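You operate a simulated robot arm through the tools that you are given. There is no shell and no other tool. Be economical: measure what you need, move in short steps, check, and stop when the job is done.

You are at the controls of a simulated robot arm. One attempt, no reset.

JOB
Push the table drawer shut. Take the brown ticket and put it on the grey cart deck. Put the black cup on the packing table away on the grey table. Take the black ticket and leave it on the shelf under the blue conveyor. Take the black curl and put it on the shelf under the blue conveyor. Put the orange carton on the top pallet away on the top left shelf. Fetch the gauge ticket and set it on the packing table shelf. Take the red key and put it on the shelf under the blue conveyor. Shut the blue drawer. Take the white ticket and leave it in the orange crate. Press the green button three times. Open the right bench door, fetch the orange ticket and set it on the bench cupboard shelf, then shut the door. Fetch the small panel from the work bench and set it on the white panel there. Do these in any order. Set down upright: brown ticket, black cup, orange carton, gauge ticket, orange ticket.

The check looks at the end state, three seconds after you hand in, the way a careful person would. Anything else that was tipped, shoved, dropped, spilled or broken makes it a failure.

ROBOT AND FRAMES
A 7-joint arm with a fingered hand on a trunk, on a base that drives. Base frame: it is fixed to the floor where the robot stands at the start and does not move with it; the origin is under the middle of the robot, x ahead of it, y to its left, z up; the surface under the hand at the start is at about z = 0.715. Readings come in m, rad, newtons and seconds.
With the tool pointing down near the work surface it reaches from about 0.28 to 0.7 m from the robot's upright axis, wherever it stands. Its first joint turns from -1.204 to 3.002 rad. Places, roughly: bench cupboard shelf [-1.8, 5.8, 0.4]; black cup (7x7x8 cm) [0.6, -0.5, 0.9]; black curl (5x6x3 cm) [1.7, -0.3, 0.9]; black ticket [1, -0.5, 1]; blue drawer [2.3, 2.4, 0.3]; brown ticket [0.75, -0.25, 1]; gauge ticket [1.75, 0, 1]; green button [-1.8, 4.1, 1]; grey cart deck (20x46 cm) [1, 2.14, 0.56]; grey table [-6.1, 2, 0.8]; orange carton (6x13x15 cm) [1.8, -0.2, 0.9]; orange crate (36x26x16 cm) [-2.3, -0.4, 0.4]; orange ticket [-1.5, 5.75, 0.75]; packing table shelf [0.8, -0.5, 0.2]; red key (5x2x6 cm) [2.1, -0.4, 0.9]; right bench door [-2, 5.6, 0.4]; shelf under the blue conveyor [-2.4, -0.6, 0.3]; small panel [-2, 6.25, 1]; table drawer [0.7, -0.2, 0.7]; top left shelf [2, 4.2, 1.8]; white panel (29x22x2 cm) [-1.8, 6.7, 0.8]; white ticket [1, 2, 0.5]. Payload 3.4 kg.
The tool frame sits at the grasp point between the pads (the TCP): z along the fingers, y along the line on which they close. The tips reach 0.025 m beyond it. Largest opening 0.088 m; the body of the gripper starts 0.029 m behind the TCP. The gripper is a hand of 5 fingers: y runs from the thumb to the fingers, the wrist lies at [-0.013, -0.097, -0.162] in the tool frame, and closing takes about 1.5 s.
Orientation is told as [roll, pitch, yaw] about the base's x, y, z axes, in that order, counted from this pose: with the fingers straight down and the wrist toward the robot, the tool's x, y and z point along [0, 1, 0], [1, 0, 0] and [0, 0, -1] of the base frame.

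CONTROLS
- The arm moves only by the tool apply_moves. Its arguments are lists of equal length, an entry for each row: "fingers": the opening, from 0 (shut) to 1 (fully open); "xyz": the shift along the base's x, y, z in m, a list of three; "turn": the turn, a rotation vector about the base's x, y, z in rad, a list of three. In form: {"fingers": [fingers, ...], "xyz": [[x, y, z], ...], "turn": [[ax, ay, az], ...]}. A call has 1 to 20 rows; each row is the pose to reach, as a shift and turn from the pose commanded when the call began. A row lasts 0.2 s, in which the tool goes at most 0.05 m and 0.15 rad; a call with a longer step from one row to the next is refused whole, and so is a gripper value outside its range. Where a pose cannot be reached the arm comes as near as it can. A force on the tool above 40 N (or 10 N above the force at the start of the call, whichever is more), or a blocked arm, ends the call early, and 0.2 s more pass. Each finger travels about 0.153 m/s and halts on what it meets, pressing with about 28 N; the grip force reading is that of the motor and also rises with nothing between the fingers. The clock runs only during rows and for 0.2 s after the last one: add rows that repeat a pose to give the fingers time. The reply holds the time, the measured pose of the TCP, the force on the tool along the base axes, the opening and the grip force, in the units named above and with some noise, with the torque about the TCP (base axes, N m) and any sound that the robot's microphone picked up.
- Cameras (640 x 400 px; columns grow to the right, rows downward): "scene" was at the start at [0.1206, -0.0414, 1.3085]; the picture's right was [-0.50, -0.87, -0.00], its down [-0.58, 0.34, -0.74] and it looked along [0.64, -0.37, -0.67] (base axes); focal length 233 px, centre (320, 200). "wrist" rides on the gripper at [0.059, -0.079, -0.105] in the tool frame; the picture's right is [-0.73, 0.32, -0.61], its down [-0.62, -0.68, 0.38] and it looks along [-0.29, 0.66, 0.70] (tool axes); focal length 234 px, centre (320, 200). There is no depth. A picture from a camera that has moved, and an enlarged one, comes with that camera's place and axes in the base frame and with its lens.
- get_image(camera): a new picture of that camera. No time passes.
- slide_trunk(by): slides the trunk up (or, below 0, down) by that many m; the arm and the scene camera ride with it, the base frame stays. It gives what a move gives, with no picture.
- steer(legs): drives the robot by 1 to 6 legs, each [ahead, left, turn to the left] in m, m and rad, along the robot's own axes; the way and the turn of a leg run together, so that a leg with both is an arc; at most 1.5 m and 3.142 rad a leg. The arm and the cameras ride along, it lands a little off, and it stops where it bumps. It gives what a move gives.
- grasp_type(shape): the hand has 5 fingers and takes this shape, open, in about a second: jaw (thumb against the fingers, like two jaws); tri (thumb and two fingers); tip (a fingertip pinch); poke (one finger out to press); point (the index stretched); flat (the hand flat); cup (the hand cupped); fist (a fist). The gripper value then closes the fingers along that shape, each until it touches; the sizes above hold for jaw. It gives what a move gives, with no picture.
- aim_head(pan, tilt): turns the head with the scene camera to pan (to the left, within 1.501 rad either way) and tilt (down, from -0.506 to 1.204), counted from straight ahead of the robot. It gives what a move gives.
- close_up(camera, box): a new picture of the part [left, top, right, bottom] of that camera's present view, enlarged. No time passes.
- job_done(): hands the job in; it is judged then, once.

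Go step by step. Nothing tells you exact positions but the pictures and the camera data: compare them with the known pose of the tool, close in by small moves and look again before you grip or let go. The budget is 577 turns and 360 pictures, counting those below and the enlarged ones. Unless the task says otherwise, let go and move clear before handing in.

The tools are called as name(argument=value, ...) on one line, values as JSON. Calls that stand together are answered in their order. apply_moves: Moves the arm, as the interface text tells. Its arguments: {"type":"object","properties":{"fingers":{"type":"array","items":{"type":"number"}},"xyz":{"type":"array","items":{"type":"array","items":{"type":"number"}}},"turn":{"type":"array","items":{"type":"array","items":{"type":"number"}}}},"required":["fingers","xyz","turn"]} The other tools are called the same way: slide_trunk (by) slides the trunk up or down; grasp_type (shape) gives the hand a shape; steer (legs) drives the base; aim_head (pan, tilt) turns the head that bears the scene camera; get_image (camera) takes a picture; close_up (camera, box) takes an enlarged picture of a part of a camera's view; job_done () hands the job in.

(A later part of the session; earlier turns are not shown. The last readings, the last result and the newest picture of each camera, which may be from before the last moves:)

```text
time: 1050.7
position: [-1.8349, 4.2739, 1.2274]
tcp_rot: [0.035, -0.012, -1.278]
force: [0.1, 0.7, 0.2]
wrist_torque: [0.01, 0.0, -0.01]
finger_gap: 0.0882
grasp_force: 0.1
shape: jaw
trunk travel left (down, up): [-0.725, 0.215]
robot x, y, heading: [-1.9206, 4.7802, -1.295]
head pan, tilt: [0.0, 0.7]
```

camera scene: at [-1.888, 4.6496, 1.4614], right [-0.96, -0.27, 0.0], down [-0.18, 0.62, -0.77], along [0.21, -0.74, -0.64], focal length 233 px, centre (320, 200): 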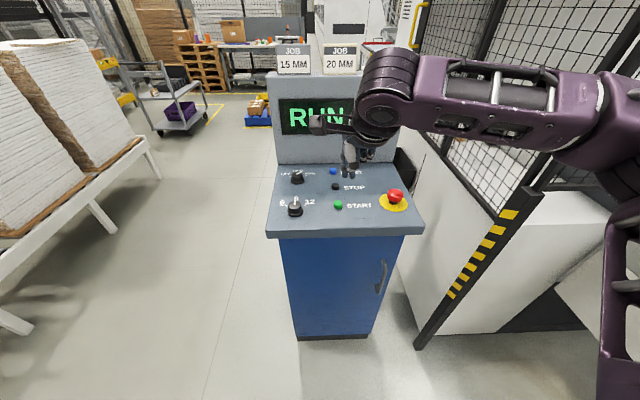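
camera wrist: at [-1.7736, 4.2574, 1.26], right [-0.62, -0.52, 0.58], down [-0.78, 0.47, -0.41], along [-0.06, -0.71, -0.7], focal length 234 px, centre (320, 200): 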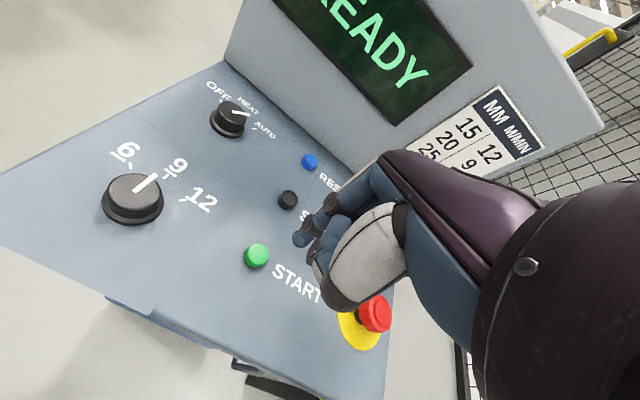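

RUN is lit. Remaining: carton and blue drawer. Drive back toward the pallet stack via the open aisle.

steer(legs=[[0, 0, 1.58], [0.82, -0.43, 0], [-0.1, -0.75, 0], [-0.58, -0.96, 0], [-0.07, -1.04, 0]])

aim_head(pan=-0.3, tilt=0.6)

get_image(camera="scene")

```text
time: 1073.5
position: [-0.38, 1.8759, 1.228]
tcp_rot: [0.035, -0.012, 0.328]
force: [0.0, 0.6, -0.3]
wrist_torque: [0.01, 0.0, 0.01]
finger_gap: 0.0878
grasp_force: 0.0
shape: jaw
trunk travel left (down, up): [-0.725, 0.215]
robot x, y, heading: [-0.8805, 1.7762, 0.314]
head pan, tilt: [0.0, 0.7]
```

```text
time: 1074.3
position: [-0.3793, 1.8758, 1.2275]
tcp_rot: [0.034, -0.011, 0.327]
force: [0.3, 0.3, 0.4]
wrist_torque: [-0.02, 0.03, -0.01]
finger_gap: 0.088
grasp_force: 0.1
shape: jaw
trunk travel left (down, up): [-0.725, 0.215]
robot x, y, heading: [-0.8818, 1.7739, 0.312]
head pan, tilt: [-0.3, 0.6]
```

```text
51 pictures are left
camera scene: at [-0.7462, 1.7896, 1.4699], right [0.01, -1.0, 0.0], down [-0.57, -0.01, -0.82], along [0.82, 0.01, -0.57], focal length 233 px, centre (320, 200)
```

scene: 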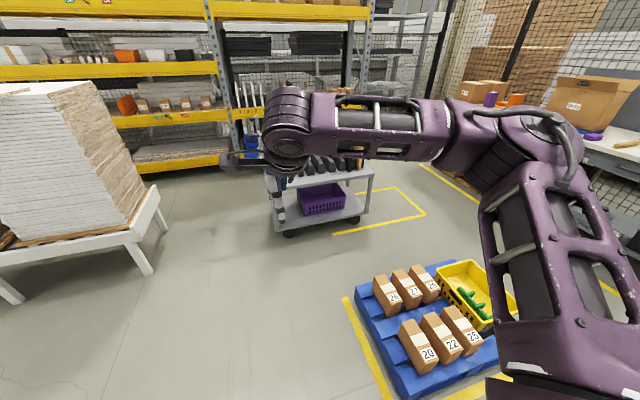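

steer(legs=[[0, 0, -0.025], [1.3, -0.15, 0], [0, -0.7, 0], [0.07, -0.62, 0], [0.75, -0.2, 0], [0, 0, -1.57]])

aim_head(pan=0.0, tilt=0.65)

get_image(camera="scene")

```text
time: 1095.4
position: [1.6887, 0.261, 1.2289]
tcp_rot: [0.033, -0.013, -1.287]
force: [-0.1, 0.8, -0.1]
wrist_torque: [0.01, -0.01, 0.01]
finger_gap: 0.0879
grasp_force: 0.0
shape: jaw
trunk travel left (down, up): [-0.725, 0.215]
robot x, y, heading: [1.6068, 0.7671, -1.294]
head pan, tilt: [-0.3, 0.6]
```

```text
time: 1096.2
position: [1.6883, 0.2614, 1.2279]
tcp_rot: [0.035, -0.012, -1.288]
force: [0.3, -0.8, -0.2]
wrist_torque: [-0.01, 0.0, 0.01]
finger_gap: 0.0878
grasp_force: 0.1
shape: jaw
trunk travel left (down, up): [-0.725, 0.215]
robot x, y, heading: [1.6073, 0.7649, -1.303]
head pan, tilt: [0.0, 0.649]
```

```text
50 pictures are left
camera scene: at [1.6414, 0.6346, 1.4656], right [-0.96, -0.26, 0.0], down [-0.16, 0.58, -0.8], along [0.21, -0.77, -0.6], focal length 233 px, centre (320, 200)
```

scene: 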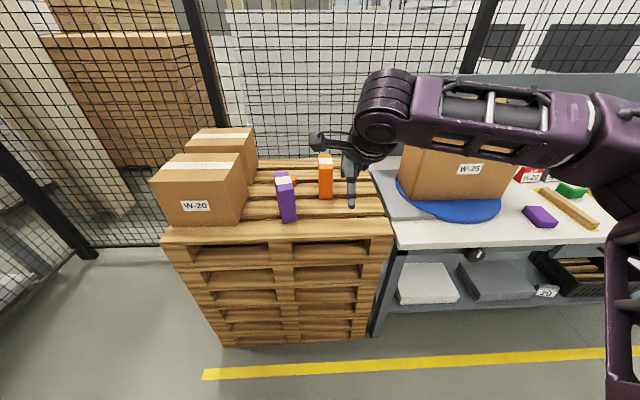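

Before gripping the carton, measure the target shelf height. Turn to face the rack and look.

steer(legs=[[0, 0, 2.6]])

aim_head(pan=0.3, tilt=0.05)

get_image(camera="scene")

```text
time: 1102.7
position: [1.7956, 1.2414, 1.2282]
tcp_rot: [0.035, -0.011, 1.318]
force: [-0.3, -0.4, 0.5]
wrist_torque: [-0.04, -0.03, 0.01]
finger_gap: 0.0879
grasp_force: 0.0
shape: jaw
trunk travel left (down, up): [-0.725, 0.215]
robot x, y, heading: [1.6101, 0.7667, 1.303]
head pan, tilt: [0.0, 0.649]
```

```text
time: 1103.7
position: [1.7957, 1.2402, 1.2269]
tcp_rot: [0.035, -0.011, 1.32]
force: [-0.1, 0.5, -0.1]
wrist_torque: [-0.02, 0.04, 0.01]
finger_gap: 0.0878
grasp_force: 0.1
shape: jaw
trunk travel left (down, up): [-0.725, 0.215]
robot x, y, heading: [1.6058, 0.7633, 1.3]
head pan, tilt: [0.3, 0.051]
```

```text
49 pictures are left
camera scene: at [1.616, 0.906, 1.5204], right [1.0, 0.03, 0.0], down [0.0, -0.05, -1.0], along [-0.03, 1.0, -0.05], focal length 233 px, centre (320, 200)
```

scene: 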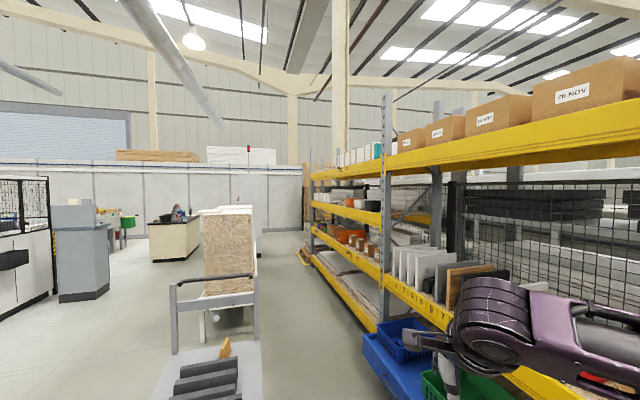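

close_up(camera="scene", box=[300, 90, 460, 260])

```text
2.35 times, centred on (380, 175) of scene
camera zoom: at [1.616, 0.906, 1.5204], right [1.0, 0.03, 0.0], down [0.0, -0.05, -1.0], along [-0.03, 1.0, -0.05], focal length 548 px, centre (179, 259)
```

zoom: 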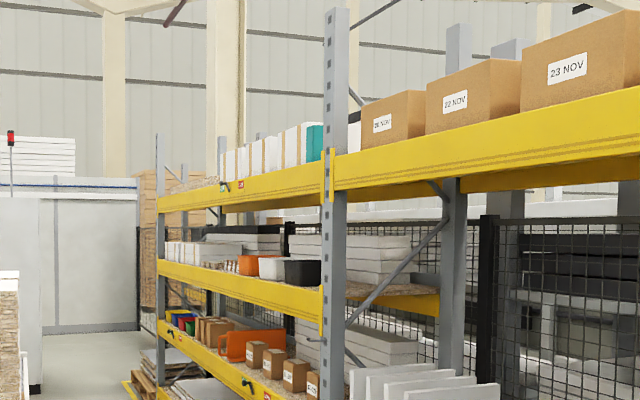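

The shelf is about z≈1.80, so I'll need a horizontal hand holding the carton low from its front. Test that reach here in free space: trunk up, hand horizontal.

slide_trunk(by=0.21)

apply_moves(fingers=[1, 1, 1, 1, 1, 1, 1, 1, 1, 1, 1, 1, 1, 1, 1], xyz=[[0, 0, 0], [0, 0, 0], [0, 0, 0], [0, 0, 0], [0, 0, 0], [0, 0, 0], [0, 0, 0], [0, 0, 0], [0, 0, 0], [0, 0, 0], [0, 0, 0], [0, 0, 0], [0, 0, 0], [0, 0, 0], [0, 0, 0]], turn=[[0.0561, -0.0992, 0.0806], [0.1122, -0.1984, 0.1612], [0.1683, -0.2976, 0.2418], [0.2244, -0.3968, 0.3224], [0.2805, -0.496, 0.403], [0.3366, -0.5952, 0.4836], [0.3927, -0.6944, 0.5642], [0.4488, -0.7936, 0.6448], [0.5049, -0.8928, 0.7254], [0.561, -0.992, 0.806], [0.6171, -1.0912, 0.8866], [0.6732, -1.1904, 0.9672], [0.7293, -1.2896, 1.0478], [0.7854, -1.3888, 1.1284], [0.8415, -1.488, 1.209]])

apply_moves(fingers=[1, 1, 1, 1, 1, 1, 1, 1, 1, 1, 1], xyz=[[0, 0, 0.045], [0, 0, 0.09], [0, 0, 0.135], [0, 0, 0.18], [0, 0, 0.225], [0, 0, 0.27], [0, 0, 0.315], [0, 0, 0.36], [0, 0, 0.405], [0, 0, 0.45], [0, 0, 0.49]], turn=[[0, 0, 0], [0, 0, 0], [0, 0, 0], [0, 0, 0], [0, 0, 0], [0, 0, 0], [0, 0, 0], [0, 0, 0], [0, 0, 0], [0, 0, 0], [0, 0, 0]])

```text
time: 1106.0
position: [1.7957, 1.2409, 1.4374]
tcp_rot: [0.035, -0.013, 1.318]
force: [0.5, 0.1, -1.2]
wrist_torque: [0.04, -0.01, 0.03]
finger_gap: 0.0876
grasp_force: 0.1
shape: jaw
trunk travel left (down, up): [-0.935, 0.005]
robot x, y, heading: [1.6067, 0.764, 1.302]
head pan, tilt: [0.3, 0.051]
```

```text
time: 1109.2
position: [1.7952, 1.2406, 1.4386]
tcp_rot: [-1.538, 0.016, 2.882]
force: [-0.1, -0.3, 0.2]
wrist_torque: [0.0, 0.01, -0.03]
finger_gap: 0.0879
grasp_force: 0.1
shape: jaw
trunk travel left (down, up): [-0.935, 0.005]
robot x, y, heading: [1.6092, 0.7643, 1.303]
head pan, tilt: [0.3, 0.051]
```

```text
time: 1111.5
position: [1.7875, 1.2327, 1.9329]
tcp_rot: [-1.543, 0.023, 2.885]
force: [-0.6, -0.1, -0.2]
wrist_torque: [-0.01, 0.02, -0.02]
finger_gap: 0.0881
grasp_force: 0.1
shape: jaw
trunk travel left (down, up): [-0.935, 0.005]
robot x, y, heading: [1.6038, 0.7702, 1.303]
head pan, tilt: [0.3, 0.051]
```

The high reach works (z=1.93 at 0.5 m ahead). Lower again, turn back to the stack, keeping the hand horizontal.

apply_moves(fingers=[1, 1, 1, 1, 1, 1, 1, 1, 1, 1], xyz=[[0, 0, -0.045], [0, 0, -0.09], [0, 0, -0.135], [0, 0, -0.18], [0, 0, -0.225], [0, 0, -0.27], [0, 0, -0.315], [0, 0, -0.36], [0, 0, -0.405], [0, 0, -0.45]], turn=[[0, 0, 0], [0, 0, 0], [0, 0, 0], [0, 0, 0], [0, 0, 0], [0, 0, 0], [0, 0, 0], [0, 0, 0], [0, 0, 0], [0, 0, 0]])

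steer(legs=[[0, 0, -2.6]])

slide_trunk(by=-0.4)

aim_head(pan=0.0, tilt=0.65)

get_image(camera="scene")

```text
time: 1113.8
position: [1.7951, 1.2402, 1.4778]
tcp_rot: [-1.536, 0.015, 2.882]
force: [-0.7, -0.1, 0.9]
wrist_torque: [-0.01, -0.01, -0.03]
finger_gap: 0.0879
grasp_force: 0.2
shape: jaw
trunk travel left (down, up): [-0.935, 0.005]
robot x, y, heading: [1.6084, 0.7641, 1.298]
head pan, tilt: [0.3, 0.051]
```

```text
time: 1120.4
position: [1.6556, 0.2598, 1.4767]
tcp_rot: [-1.535, 0.017, 0.209]
force: [-0.7, 0.8, 0.0]
wrist_torque: [0.0, -0.01, 0.03]
finger_gap: 0.0881
grasp_force: 0.0
shape: jaw
trunk travel left (down, up): [-0.935, 0.005]
robot x, y, heading: [1.609, 0.7671, -1.371]
head pan, tilt: [0.3, 0.051]
```

```text
time: 1124.3
position: [1.6553, 0.2587, 1.0782]
tcp_rot: [-1.534, 0.016, 0.21]
force: [-0.5, 0.3, 1.0]
wrist_torque: [0.01, 0.02, 0.02]
finger_gap: 0.0882
grasp_force: 0.1
shape: jaw
trunk travel left (down, up): [-0.535, 0.405]
robot x, y, heading: [1.6054, 0.7672, -1.367]
head pan, tilt: [0.3, 0.051]
```

```text
time: 1125.3
position: [1.6551, 0.2599, 1.0774]
tcp_rot: [-1.535, 0.017, 0.209]
force: [0.0, 0.0, 0.5]
wrist_torque: [-0.02, 0.02, 0.0]
finger_gap: 0.0881
grasp_force: 0.0
shape: jaw
trunk travel left (down, up): [-0.535, 0.405]
robot x, y, heading: [1.6059, 0.7657, -1.367]
head pan, tilt: [0.0, 0.649]
```

```text
47 pictures are left
camera scene: at [1.6326, 0.6325, 1.2757], right [-0.98, -0.2, 0.0], down [-0.12, 0.59, -0.8], along [0.16, -0.78, -0.6], focal length 233 px, centre (320, 200)
```

scene: 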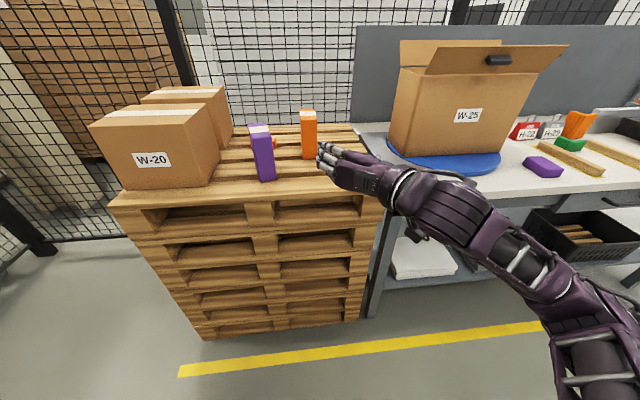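

close_up(camera="scene", box=[240, 90, 370, 200])

get_image(camera="wrist")

```text
3.64 times, centred on (305, 145) of scene
camera zoom: at [1.6326, 0.6325, 1.2757], right [-0.98, -0.2, 0.0], down [-0.12, 0.59, -0.8], along [0.16, -0.78, -0.6], focal length 846 px, centre (374, 400)
```

zoom: 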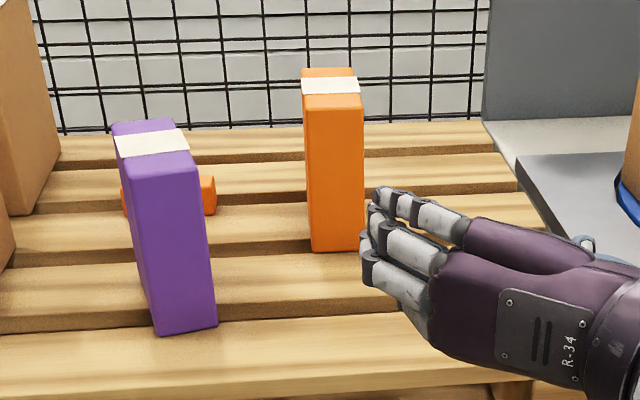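

```text
45 pictures are left
camera wrist: at [1.5552, 0.3473, 1.025], right [0.21, 0.64, 0.74], down [-0.57, -0.54, 0.62], along [0.79, -0.55, 0.25], focal length 234 px, centre (320, 200)
```

wrist: 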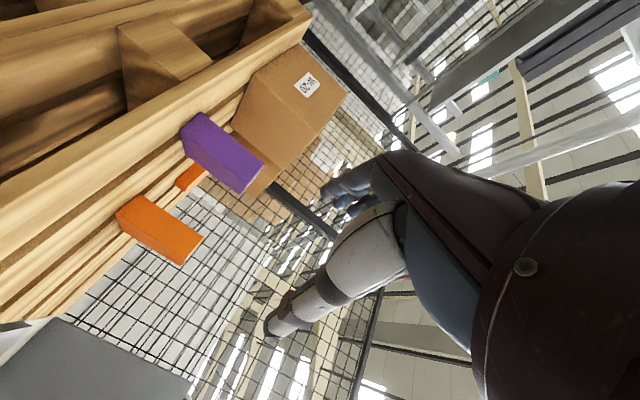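

Carton front centre ≈(1.832,-0.135). Drive closer, then line up in front of it at z≈0.975.

steer(legs=[[0.33, 0.03, 0]])

apply_moves(fingers=[1, 1, 1], xyz=[[0.01, 0.02, 0], [0.01, 0.03, -0.03], [0.01, 0.03, -0.06]], turn=[[0, 0, 0.01], [0, 0, 0.02], [0, 0, 0.027]])

get_image(camera="scene")

```text
time: 1127.5
position: [1.7494, -0.0605, 1.0781]
tcp_rot: [-1.534, 0.017, 0.207]
force: [0.6, 0.8, 0.6]
wrist_torque: [0.02, -0.01, 0.0]
finger_gap: 0.0882
grasp_force: 0.1
shape: jaw
trunk travel left (down, up): [-0.535, 0.405]
robot x, y, heading: [1.7043, 0.4487, -1.374]
head pan, tilt: [0.0, 0.649]
```

```text
time: 1128.3
position: [1.7593, -0.0309, 1.0188]
tcp_rot: [-1.536, 0.018, 0.234]
force: [0.3, -0.2, -0.3]
wrist_torque: [-0.02, 0.0, -0.02]
finger_gap: 0.0879
grasp_force: 0.1
shape: jaw
trunk travel left (down, up): [-0.535, 0.405]
robot x, y, heading: [1.7055, 0.4472, -1.373]
head pan, tilt: [0.0, 0.649]
```

```text
44 pictures are left
camera scene: at [1.727, 0.3133, 1.2756], right [-0.98, -0.2, 0.0], down [-0.12, 0.59, -0.8], along [0.16, -0.78, -0.6], focal length 233 px, centre (320, 200)
```

scene: 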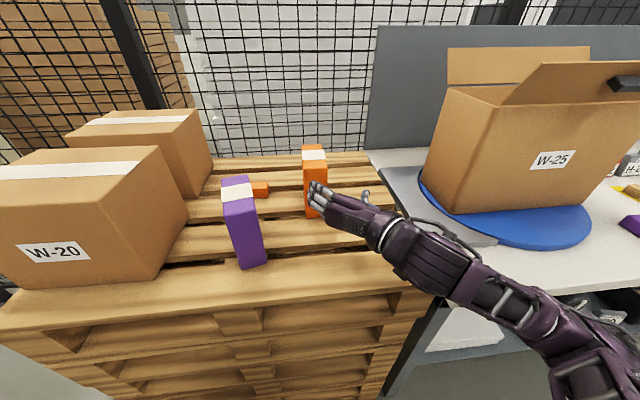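

apply_moves(fingers=[1, 1, 1], xyz=[[0.03, -0.005, -0.015], [0.057, -0.015, -0.03], [0.057, -0.026, -0.044]], turn=[[0, 0, 0], [0, 0, 0], [0, 0, 0]])

close_up(camera="scene", box=[220, 130, 420, 290])

get_image(camera="wrist")

```text
time: 1129.1
position: [1.8152, -0.0563, 0.9752]
tcp_rot: [-1.536, 0.016, 0.236]
force: [0.2, 0.1, -0.4]
wrist_torque: [0.0, -0.01, 0.01]
finger_gap: 0.0879
grasp_force: 0.1
shape: jaw
trunk travel left (down, up): [-0.535, 0.405]
robot x, y, heading: [1.7043, 0.4503, -1.371]
head pan, tilt: [0.0, 0.649]
```

```text
2.50 times, centred on (320, 210) of scene
camera zoom: at [1.7268, 0.3131, 1.2756], right [-0.98, -0.2, 0.0], down [-0.12, 0.59, -0.8], along [0.16, -0.78, -0.6], focal length 582 px, centre (320, 175)
```

zoom: 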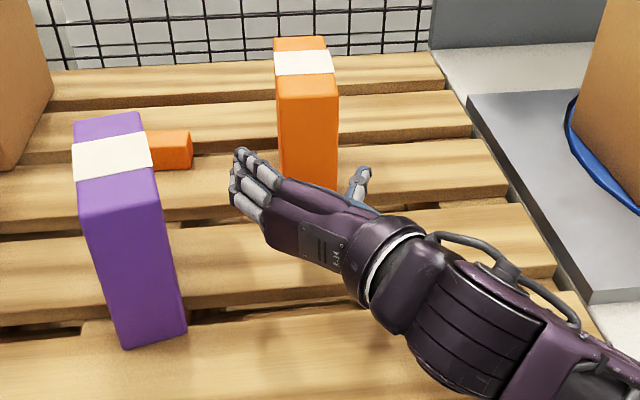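

```text
42 pictures are left
camera wrist: at [1.7133, 0.0301, 0.9224], right [0.19, 0.64, 0.74], down [-0.56, -0.55, 0.62], along [0.81, -0.53, 0.25], focal length 234 px, centre (320, 200)
```

wrist: 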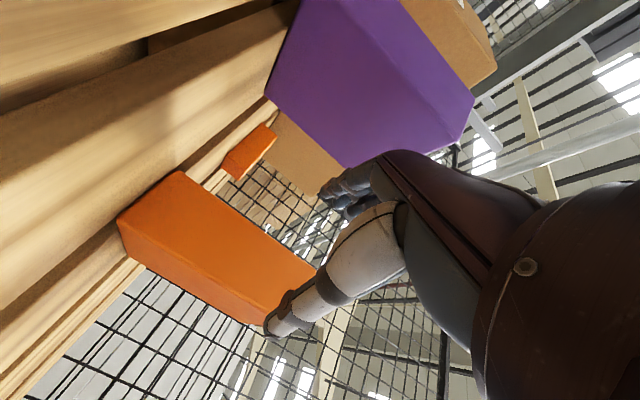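

Aligned: carton lies between fingers and thumb. Advance 0.105 m.

apply_moves(fingers=[1, 1, 1, 1], xyz=[[0.006, -0.029, 0], [0.012, -0.058, 0], [0.018, -0.083, 0], [0.022, -0.103, 0]], turn=[[0, 0, 0], [0, 0, 0], [0, 0, 0], [0, 0, 0]])

close_up(camera="scene", box=[220, 130, 420, 290])

get_image(camera="wrist")

```text
time: 1130.1
position: [1.8385, -0.1598, 0.9728]
tcp_rot: [-1.535, 0.014, 0.236]
force: [-0.4, 1.6, -1.1]
wrist_torque: [0.0, -0.01, -0.04]
finger_gap: 0.0879
grasp_force: 0.1
shape: jaw
trunk travel left (down, up): [-0.535, 0.405]
robot x, y, heading: [1.7011, 0.4464, -1.371]
head pan, tilt: [0.0, 0.649]
```

```text
2.50 times, centred on (320, 210) of scene
camera zoom: at [1.7271, 0.3133, 1.2756], right [-0.98, -0.2, 0.0], down [-0.12, 0.59, -0.8], along [0.16, -0.78, -0.6], focal length 582 px, centre (320, 175)
```

zoom: 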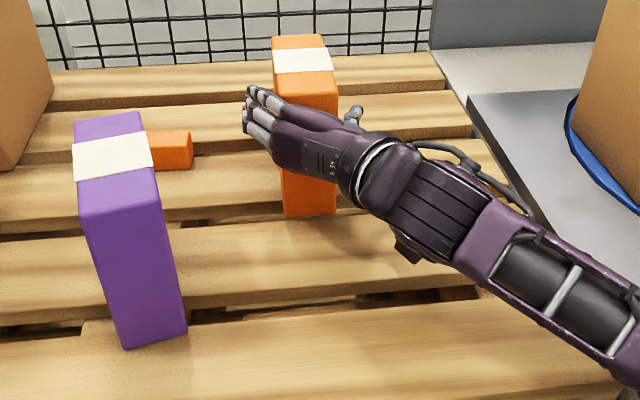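

```text
40 pictures are left
camera wrist: at [1.7353, -0.0737, 0.9206], right [0.19, 0.64, 0.74], down [-0.56, -0.55, 0.62], along [0.81, -0.53, 0.25], focal length 234 px, centre (320, 200)
```

wrist: 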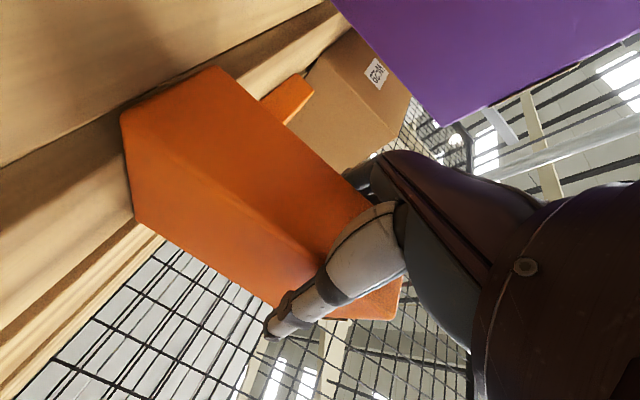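

Carton is between thumb and fingers. Close and lift slightly.

apply_moves(fingers=[0.7, 0.4, 0, 0, 0, 0, 0, 0], xyz=[[0, 0, 0], [0, 0, 0], [0, 0, 0], [0, 0, 0], [0, 0, 0], [0, 0, 0], [0, 0, 0], [0, 0, 0]], turn=[[0, 0, 0], [0, 0, 0], [0, 0, 0], [0, 0, 0], [0, 0, 0], [0, 0, 0], [0, 0, 0], [0, 0, 0]])

slide_trunk(by=0.2)

get_image(camera="scene")

```text
time: 1131.9
position: [1.8377, -0.1595, 0.9727]
tcp_rot: [-1.537, 0.018, 0.235]
force: [-0.1, -0.6, 1.8]
wrist_torque: [-0.1, 0.11, 0.02]
finger_gap: 0.0492
grasp_force: 27.6
shape: jaw
trunk travel left (down, up): [-0.535, 0.405]
robot x, y, heading: [1.7058, 0.4477, -1.375]
head pan, tilt: [0.0, 0.649]
```

```text
time: 1134.0
position: [1.8379, -0.1604, 1.1715]
tcp_rot: [-1.534, 0.017, 0.233]
force: [0.1, 1.2, -3.0]
wrist_torque: [0.08, 0.06, 0.02]
finger_gap: 0.0487
grasp_force: 27.9
shape: jaw
trunk travel left (down, up): [-0.735, 0.205]
robot x, y, heading: [1.702, 0.4488, -1.379]
head pan, tilt: [0.0, 0.649]
```

```text
39 pictures are left
camera scene: at [1.7273, 0.3124, 1.4755], right [-0.98, -0.2, 0.0], down [-0.12, 0.59, -0.8], along [0.16, -0.78, -0.61], focal length 233 px, centre (320, 200)
```

scene: 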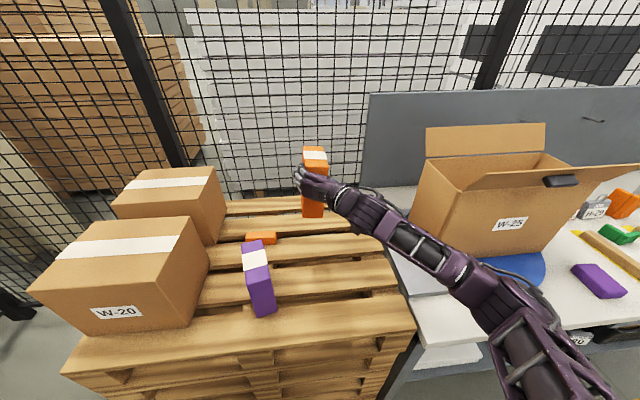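

Carton lifted cleanly. Back off, tuck a little, turn to face the rack, and drive up the aisle between cart and rack.

steer(legs=[[-0.35, 0, 0]])

apply_moves(fingers=[0, 0, 0, 0], xyz=[[-0.008, 0.04, 0.01], [-0.016, 0.08, 0.02], [-0.024, 0.12, 0.03], [-0.03, 0.15, 0.04]], turn=[[0, 0, 0], [0, 0, 0], [0, 0, 0], [0, 0, 0]])

steer(legs=[[0, 0, 1.66], [0.46, 0, 0]])

aim_head(pan=0.8, tilt=0.3)

get_image(camera="scene")

```text
time: 1136.3
position: [1.768, 0.1761, 1.173]
tcp_rot: [-1.535, 0.019, 0.229]
force: [0.3, 0.1, -2.8]
wrist_torque: [0.1, 0.04, 0.03]
finger_gap: 0.0486
grasp_force: 28.5
shape: jaw
trunk travel left (down, up): [-0.735, 0.205]
robot x, y, heading: [1.6299, 0.782, -1.378]
head pan, tilt: [0.0, 0.649]
```

```text
time: 1137.3
position: [1.736, 0.3274, 1.2116]
tcp_rot: [-1.535, 0.017, 0.229]
force: [0.6, 0.4, -2.6]
wrist_torque: [0.11, 0.03, -0.04]
finger_gap: 0.0483
grasp_force: 28.1
shape: jaw
trunk travel left (down, up): [-0.735, 0.205]
robot x, y, heading: [1.6374, 0.7829, -1.374]
head pan, tilt: [0.0, 0.649]
```

```text
time: 1144.1
position: [2.5203, 1.0725, 1.2119]
tcp_rot: [-1.534, 0.017, 1.912]
force: [-0.6, -0.6, -3.9]
wrist_torque: [-0.03, 0.08, 0.0]
finger_gap: 0.0486
grasp_force: 28.3
shape: jaw
trunk travel left (down, up): [-0.735, 0.205]
robot x, y, heading: [2.0797, 0.9189, 0.303]
head pan, tilt: [0.0, 0.649]
```

```text
time: 1145.2
position: [2.5198, 1.0727, 1.2124]
tcp_rot: [-1.534, 0.016, 1.912]
force: [-0.2, 0.2, -3.5]
wrist_torque: [-0.07, 0.1, 0.01]
finger_gap: 0.0488
grasp_force: 27.9
shape: jaw
trunk travel left (down, up): [-0.735, 0.205]
robot x, y, heading: [2.0774, 0.924, 0.304]
head pan, tilt: [0.799, 0.3]
```

```text
38 pictures are left
camera scene: at [2.1665, 1.0192, 1.5073], right [0.89, -0.45, 0.0], down [-0.13, -0.26, -0.96], along [0.43, 0.85, -0.3], focal length 233 px, centre (320, 200)
```

scene: 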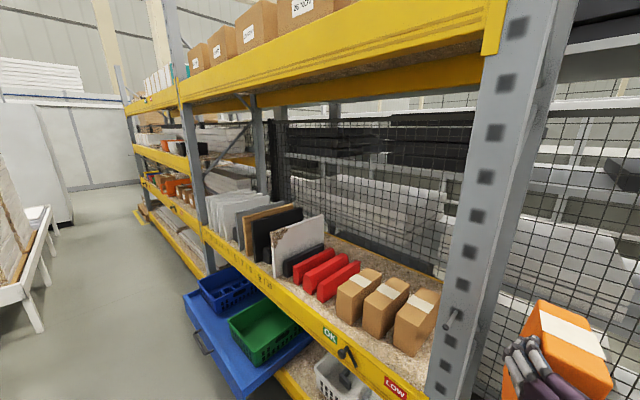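

Rack front is at e≈3.0, drawer front at e≈2.6. Strafe north along the aisle to the left bay.

steer(legs=[[-0.02, 0, -0.016], [0, 1.5, 0], [0, 1.5, 0]])

slide_trunk(by=0.2)

aim_head(pan=0.4, tilt=-0.2)

get_image(camera="scene")

```text
time: 1160.1
position: [1.6323, 3.9463, 1.2164]
tcp_rot: [-1.541, 0.016, 1.903]
force: [-22.4, -15.0, -1.8]
wrist_torque: [-0.13, 0.17, -0.73]
finger_gap: 0.0482
grasp_force: 27.4
shape: jaw
trunk travel left (down, up): [-0.735, 0.205]
robot x, y, heading: [1.1933, 3.8015, 0.295]
head pan, tilt: [0.799, 0.3]
```

```text
time: 1162.3
position: [1.6382, 3.9494, 1.4126]
tcp_rot: [-1.535, 0.017, 1.905]
force: [0.4, 0.5, -2.6]
wrist_torque: [-0.03, 0.05, 0.0]
finger_gap: 0.0476
grasp_force: 28.5
shape: jaw
trunk travel left (down, up): [-0.935, 0.005]
robot x, y, heading: [1.1957, 3.7952, 0.294]
head pan, tilt: [0.799, 0.3]
```

```text
time: 1163.2
position: [1.6397, 3.9509, 1.4111]
tcp_rot: [-1.532, 0.019, 1.903]
force: [-0.9, 0.4, -2.7]
wrist_torque: [-0.04, 0.05, 0.03]
finger_gap: 0.0473
grasp_force: 28.0
shape: jaw
trunk travel left (down, up): [-0.935, 0.005]
robot x, y, heading: [1.1959, 3.799, 0.299]
head pan, tilt: [0.4, -0.201]
```

```text
37 pictures are left
camera scene: at [1.306, 3.8706, 1.7524], right [0.64, -0.77, 0.0], down [0.15, 0.13, -0.98], along [0.75, 0.63, 0.2], focal length 233 px, centre (320, 200)
```

scene: 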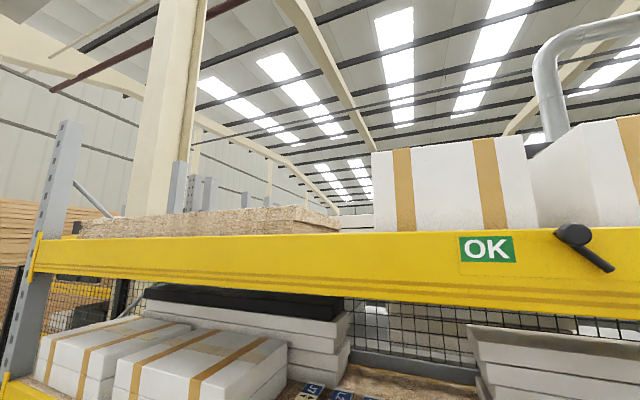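

I felt a light touch with the rack near the end of the strafe; the raise cleared it. I need to find the free spot on the top shelf: back off a little and shift for parallax.

steer(legs=[[-0.08, 0, 0], [0, 0.3, 0]])

aim_head(pan=0.0, tilt=-0.05)

get_image(camera="scene")

```text
time: 1165.9
position: [1.4773, 4.209, 1.4122]
tcp_rot: [-1.534, 0.014, 1.904]
force: [0.5, 0.5, -2.4]
wrist_torque: [-0.03, 0.07, 0.0]
finger_gap: 0.0476
grasp_force: 27.6
shape: jaw
trunk travel left (down, up): [-0.935, 0.005]
robot x, y, heading: [1.031, 4.0621, 0.297]
head pan, tilt: [0.4, -0.201]
```

```text
time: 1166.8
position: [1.4756, 4.212, 1.4119]
tcp_rot: [-1.534, 0.018, 1.903]
force: [0.3, -0.8, -3.2]
wrist_torque: [-0.06, 0.06, 0.05]
finger_gap: 0.0476
grasp_force: 28.4
shape: jaw
trunk travel left (down, up): [-0.935, 0.005]
robot x, y, heading: [1.0307, 4.0612, 0.296]
head pan, tilt: [0.0, -0.051]
```

```text
36 pictures are left
camera scene: at [1.1625, 4.1043, 1.7396], right [0.29, -0.96, 0.0], down [0.05, 0.01, -1.0], along [0.95, 0.29, 0.05], focal length 233 px, centre (320, 200)
```

scene: 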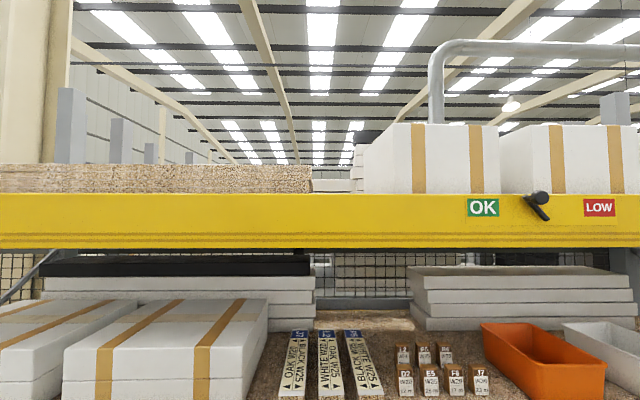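

The free gap on the top shelf is n'≈3.47–3.63, beam top z≈1.783. Raise the carton in place to z≈1.92.

apply_moves(fingers=[0, 0, 0, 0, 0, 0, 0, 0, 0, 0, 0, 0], xyz=[[0, 0, 0.043], [0, 0, 0.086], [0, 0, 0.129], [0, 0, 0.172], [0, 0, 0.215], [0, 0, 0.258], [0, 0, 0.301], [0, 0, 0.344], [0, 0, 0.387], [0, 0, 0.43], [0, 0, 0.473], [0, 0, 0.513]], turn=[[0, 0, 0], [0, 0, 0], [0, 0, 0], [0, 0, 0], [0, 0, 0], [0, 0, 0], [0, 0, 0], [0, 0, 0], [0, 0, 0], [0, 0, 0], [0, 0, 0], [0, 0, 0]])

get_image(camera="scene")

```text
time: 1169.4
position: [1.4717, 4.2143, 1.9285]
tcp_rot: [-1.538, 0.021, 1.906]
force: [0.0, -0.4, -2.5]
wrist_torque: [-0.04, 0.09, 0.0]
finger_gap: 0.0471
grasp_force: 28.0
shape: jaw
trunk travel left (down, up): [-0.935, 0.005]
robot x, y, heading: [1.0324, 4.0619, 0.293]
head pan, tilt: [0.0, -0.051]
```

```text
35 pictures are left
camera scene: at [1.1586, 4.1055, 1.7398], right [0.29, -0.96, 0.0], down [0.05, 0.01, -1.0], along [0.95, 0.29, 0.05], focal length 233 px, centre (320, 200)
```

scene: 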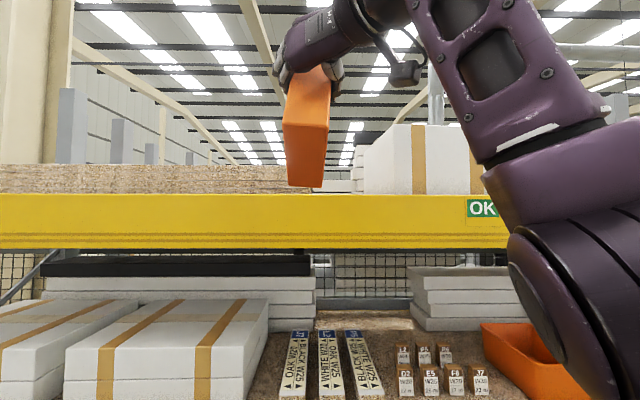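

The carton got pitched (far end down) in the grip by the touch. Zoom to measure.

close_up(camera="scene", box=[250, 30, 390, 210])

get_image(camera="wrist")

```text
2.22 times, centred on (320, 120) of scene
camera zoom: at [1.1586, 4.1055, 1.7398], right [0.29, -0.96, 0.0], down [0.05, 0.01, -1.0], along [0.95, 0.29, 0.05], focal length 517 px, centre (320, 378)
```

zoom: 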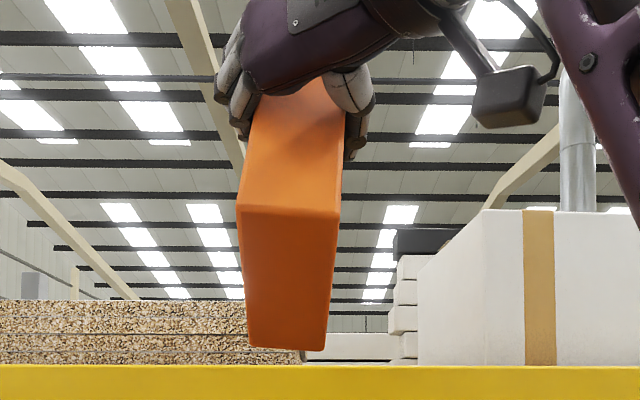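

```text
33 pictures are left
camera wrist: at [1.397, 4.1044, 1.8753], right [-0.66, 0.13, 0.74], down [0.6, -0.5, 0.62], along [0.45, 0.86, 0.25], focal length 234 px, centre (320, 200)
```

wrist: 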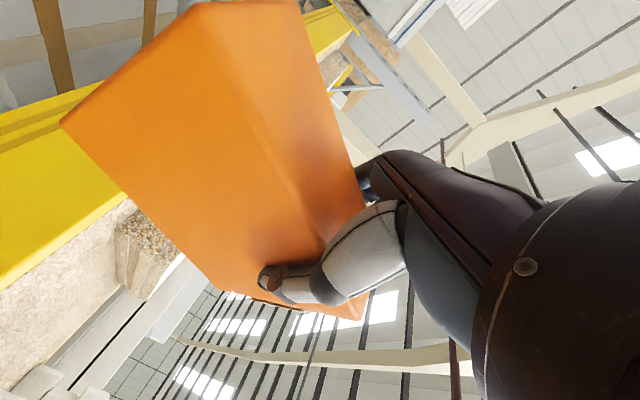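

Pitch is about 31°. Rotate the hand nose-up by 0.545 rad to level the carton, and verify.

apply_moves(fingers=[0, 0, 0, 0, 0], xyz=[[0, 0, 0], [0, 0, 0], [0, 0, 0], [0, 0, 0], [0, 0, 0]], turn=[[0.04, -0.13, 0], [0.08, -0.26, 0], [0.12, -0.39, 0], [0.159, -0.5213, 0], [0.159, -0.5213, 0]])

close_up(camera="scene", box=[250, 30, 390, 210])

```text
time: 1170.6
position: [1.4753, 4.2115, 1.926]
tcp_rot: [-2.082, 0.033, 1.889]
force: [0.3, 0.9, -2.9]
wrist_torque: [-0.06, 0.13, 0.03]
finger_gap: 0.0472
grasp_force: 27.9
shape: jaw
trunk travel left (down, up): [-0.935, 0.005]
robot x, y, heading: [1.0316, 4.0643, 0.299]
head pan, tilt: [0.0, -0.051]
```

```text
2.22 times, centred on (320, 120) of scene
camera zoom: at [1.1624, 4.104, 1.7396], right [0.29, -0.96, 0.0], down [0.05, 0.01, -1.0], along [0.96, 0.29, 0.05], focal length 517 px, centre (320, 378)
```

zoom: 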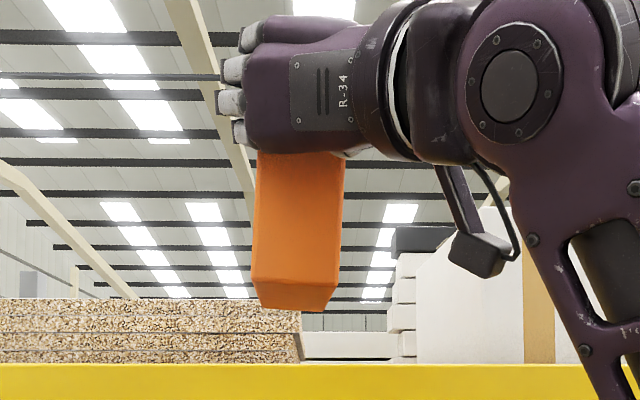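

Level now (bottom z≈1.82). Small roll correction, then drive the carton in over the shelf gap.

apply_moves(fingers=[0, 0], xyz=[[0, 0, -0.003], [0, 0, -0.005]], turn=[[-0.03, -0.009, 0], [-0.057, -0.0176, 0]])

steer(legs=[[0, -0.07, -0.008], [0.13, 0, 0]])

close_up(camera="scene", box=[230, 60, 410, 240])

```text
time: 1171.2
position: [1.4776, 4.2101, 1.9206]
tcp_rot: [-2.078, 0.094, 1.889]
force: [-0.2, -0.3, -2.8]
wrist_torque: [-0.05, 0.16, -0.03]
finger_gap: 0.0474
grasp_force: 28.4
shape: jaw
trunk travel left (down, up): [-0.935, 0.005]
robot x, y, heading: [1.0336, 4.0636, 0.297]
head pan, tilt: [0.0, -0.051]
```

```text
time: 1173.1
position: [1.6192, 4.1723, 1.9218]
tcp_rot: [-2.081, 0.092, 1.879]
force: [-0.3, -0.7, -3.4]
wrist_torque: [-0.08, 0.16, 0.01]
finger_gap: 0.0472
grasp_force: 27.7
shape: jaw
trunk travel left (down, up): [-0.935, 0.005]
robot x, y, heading: [1.1763, 4.0349, 0.284]
head pan, tilt: [0.0, -0.051]
```

```text
2.22 times, centred on (320, 150) of scene
camera zoom: at [1.3045, 4.0688, 1.7399], right [0.28, -0.96, 0.0], down [0.05, 0.02, -1.0], along [0.96, 0.28, 0.05], focal length 517 px, centre (320, 311)
```

zoom: 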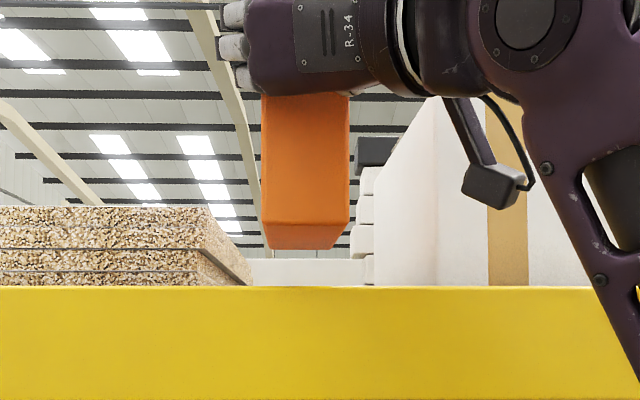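

Carton is level and centred in the gap, 2–3 cm above the beam. Drive in 0.15 m.

steer(legs=[[0.15, 0, 0]])

close_up(camera="scene", box=[220, 60, 420, 240])

get_image(camera="wrist")

```text
time: 1174.5
position: [1.763, 4.2183, 1.9218]
tcp_rot: [-2.081, 0.094, 1.878]
force: [-0.2, 0.0, -2.7]
wrist_torque: [-0.04, 0.14, 0.0]
finger_gap: 0.0472
grasp_force: 27.5
shape: jaw
trunk travel left (down, up): [-0.935, 0.005]
robot x, y, heading: [1.3208, 4.0746, 0.288]
head pan, tilt: [0.0, -0.051]
```

```text
2.22 times, centred on (320, 150) of scene
camera zoom: at [1.4491, 4.1144, 1.7398], right [0.28, -0.96, 0.0], down [0.05, 0.01, -1.0], along [0.96, 0.28, 0.05], focal length 517 px, centre (320, 311)
```

zoom: 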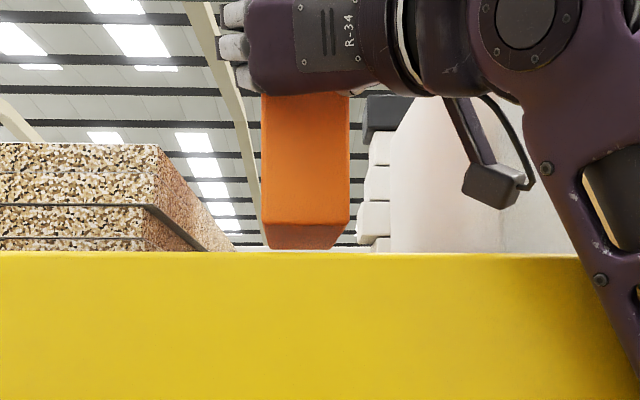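

```text
29 pictures are left
camera wrist: at [1.7303, 4.1155, 1.8275], right [-0.95, 0.07, 0.31], down [0.21, -0.57, 0.79], along [0.23, 0.82, 0.53], focal length 234 px, centre (320, 200)
```

wrist: 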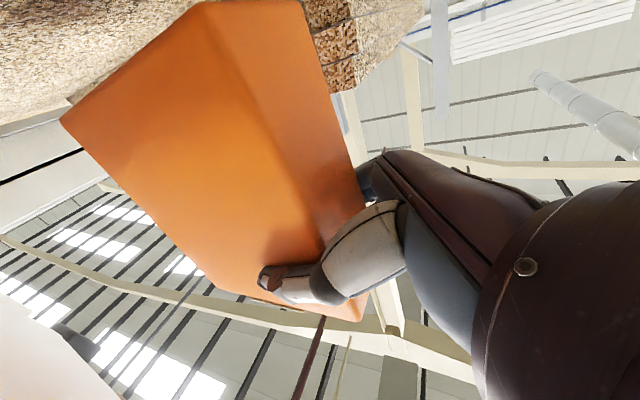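

Box is over the shelf. Shift back 2 cm (to keep the wrist camera clear of the beam) and lower to contact.

apply_moves(fingers=[0, 0, 0, 0, 0], xyz=[[-0.012, -0.003, 0], [-0.021, -0.006, 0], [-0.021, -0.006, -0.008], [-0.021, -0.006, -0.016], [-0.021, -0.006, -0.02]], turn=[[0, 0, 0], [0, 0, 0], [0, 0, 0], [0, 0, 0], [0, 0, 0]])

apply_moves(fingers=[0, 0, 0], xyz=[[0, 0, -0.004], [0, 0, -0.008], [0, 0, -0.012]], turn=[[0, 0, 0], [0, 0, 0], [0, 0, 0]])

close_up(camera="scene", box=[220, 60, 420, 240])

```text
time: 1175.7
position: [1.744, 4.2124, 1.9009]
tcp_rot: [-2.079, 0.093, 1.878]
force: [0.1, -0.8, -3.3]
wrist_torque: [-0.05, 0.13, 0.03]
finger_gap: 0.0471
grasp_force: 27.8
shape: jaw
trunk travel left (down, up): [-0.935, 0.005]
robot x, y, heading: [1.3218, 4.072, 0.286]
head pan, tilt: [0.0, -0.051]
```

```text
time: 1176.4
position: [1.744, 4.2117, 1.8948]
tcp_rot: [-2.095, 0.093, 1.874]
force: [6.0, 2.2, 20.7]
wrist_torque: [-2.54, 0.25, 0.71]
finger_gap: 0.0472
grasp_force: 28.2
shape: jaw
trunk travel left (down, up): [-0.935, 0.005]
robot x, y, heading: [1.3188, 4.0724, 0.285]
head pan, tilt: [0.0, -0.051]
stopped in row 3: the force on the tool passed its limit at 53 N (the readings are from after the stop); the commanded pose is now the measured one
```

```text
2.22 times, centred on (320, 150) of scene
camera zoom: at [1.4522, 4.1168, 1.7397], right [0.28, -0.96, 0.0], down [0.05, 0.01, -1.0], along [0.96, 0.28, 0.05], focal length 517 px, centre (320, 311)
```

zoom: 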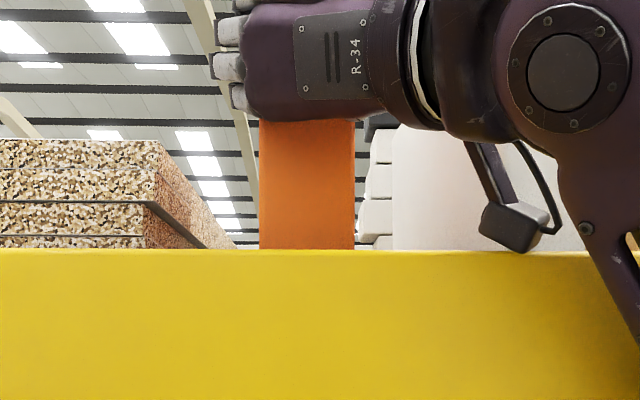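

The wrist camera block touched the beam. Raise slightly, pull back 2 cm so it clears, and lower again.

apply_moves(fingers=[0, 0, 0, 0, 0], xyz=[[0, 0, 0.01], [-0.012, -0.004, 0.01], [-0.023, -0.007, 0.008], [-0.023, -0.007, 0.002], [-0.023, -0.007, -0.004]], turn=[[0, 0, 0], [0, 0, 0], [0, 0, 0], [0, 0, 0], [0, 0, 0]])

apply_moves(fingers=[0, 0, 0], xyz=[[0, 0, -0.004], [0, 0, -0.008], [0, 0, -0.012]], turn=[[0, 0, 0], [0, 0, 0], [0, 0, 0]])

```text
time: 1177.6
position: [1.7193, 4.2038, 1.8923]
tcp_rot: [-2.094, 0.09, 1.875]
force: [0.7, -0.1, 4.9]
wrist_torque: [0.12, 0.1, 0.0]
finger_gap: 0.0472
grasp_force: 28.1
shape: jaw
trunk travel left (down, up): [-0.935, 0.005]
robot x, y, heading: [1.3163, 4.0737, 0.288]
head pan, tilt: [0.0, -0.051]
```

```text
time: 1178.4
position: [1.7164, 4.2008, 1.8812]
tcp_rot: [-2.1, 0.088, 1.874]
force: [5.7, 2.0, 34.5]
wrist_torque: [0.44, 0.12, 0.2]
finger_gap: 0.0485
grasp_force: 27.7
shape: jaw
trunk travel left (down, up): [-0.935, 0.005]
robot x, y, heading: [1.315, 4.0755, 0.282]
head pan, tilt: [0.0, -0.051]
```

The carton now rests on the beam/deck. Ease off, open the fingers partly, and look.

apply_moves(fingers=[0, 0, 0.65, 0.7, 0.75, 0.8, 0.8], xyz=[[0, 0, 0.006], [0, 0, 0.01], [0, 0, 0.01], [0, 0, 0.01], [0, 0, 0.01], [0, 0, 0.01], [0, 0, 0.01]], turn=[[0, 0, 0], [0, 0, 0], [0, 0, 0], [0, 0, 0], [0, 0, 0], [0, 0, 0], [0, 0, 0]])

get_image(camera="scene")

get_image(camera="wrist")

```text
time: 1180.0
position: [1.7182, 4.2023, 1.8893]
tcp_rot: [-2.093, 0.092, 1.875]
force: [-0.5, -0.6, -0.2]
wrist_torque: [0.01, 0.01, 0.0]
finger_gap: 0.0702
grasp_force: 0.0
shape: jaw
trunk travel left (down, up): [-0.935, 0.005]
robot x, y, heading: [1.3171, 4.072, 0.285]
head pan, tilt: [0.0, -0.051]
```

```text
27 pictures are left
camera scene: at [1.4505, 4.1146, 1.7397], right [0.28, -0.96, 0.0], down [0.05, 0.01, -1.0], along [0.96, 0.28, 0.05], focal length 233 px, centre (320, 200)
```

scene: 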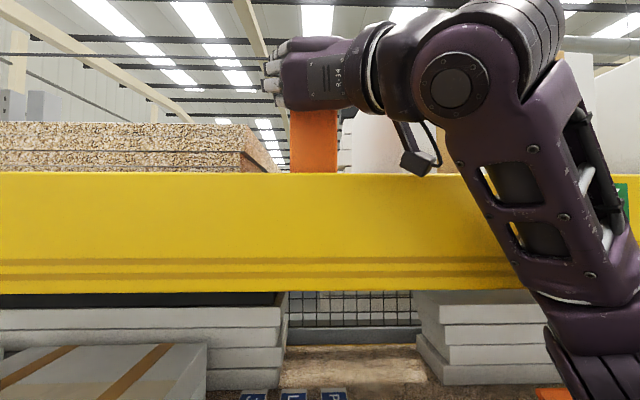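

```text
26 pictures are left
camera wrist: at [1.6866, 4.1008, 1.7946], right [-0.95, 0.07, 0.3], down [0.2, -0.58, 0.79], along [0.22, 0.81, 0.54], focal length 234 px, centre (320, 200)
```

wrist: 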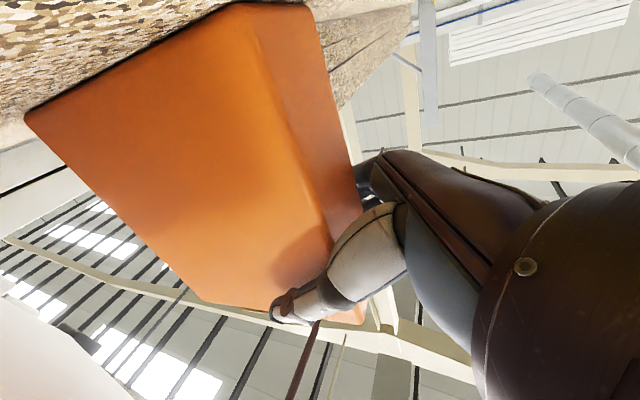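

The carton stands free. Withdraw straight back with the base and check it.

steer(legs=[[-0.14, 0, 0]])

get_image(camera="scene")

```text
time: 1181.3
position: [1.5873, 4.1655, 1.8877]
tcp_rot: [-2.091, 0.091, 1.876]
force: [0.4, -0.3, -0.7]
wrist_torque: [-0.02, -0.02, -0.01]
finger_gap: 0.07
grasp_force: 0.1
shape: jaw
trunk travel left (down, up): [-0.935, 0.005]
robot x, y, heading: [1.1841, 4.034, 0.288]
head pan, tilt: [0.0, -0.051]
```

```text
25 pictures are left
camera scene: at [1.3191, 4.0762, 1.7393], right [0.28, -0.96, 0.0], down [0.05, 0.01, -1.0], along [0.96, 0.28, 0.05], focal length 233 px, centre (320, 200)
```

scene: 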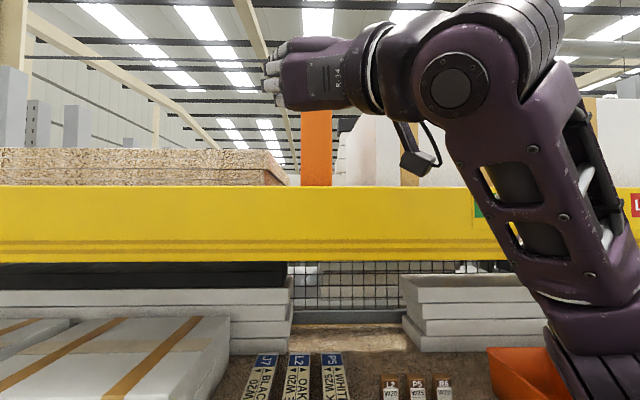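

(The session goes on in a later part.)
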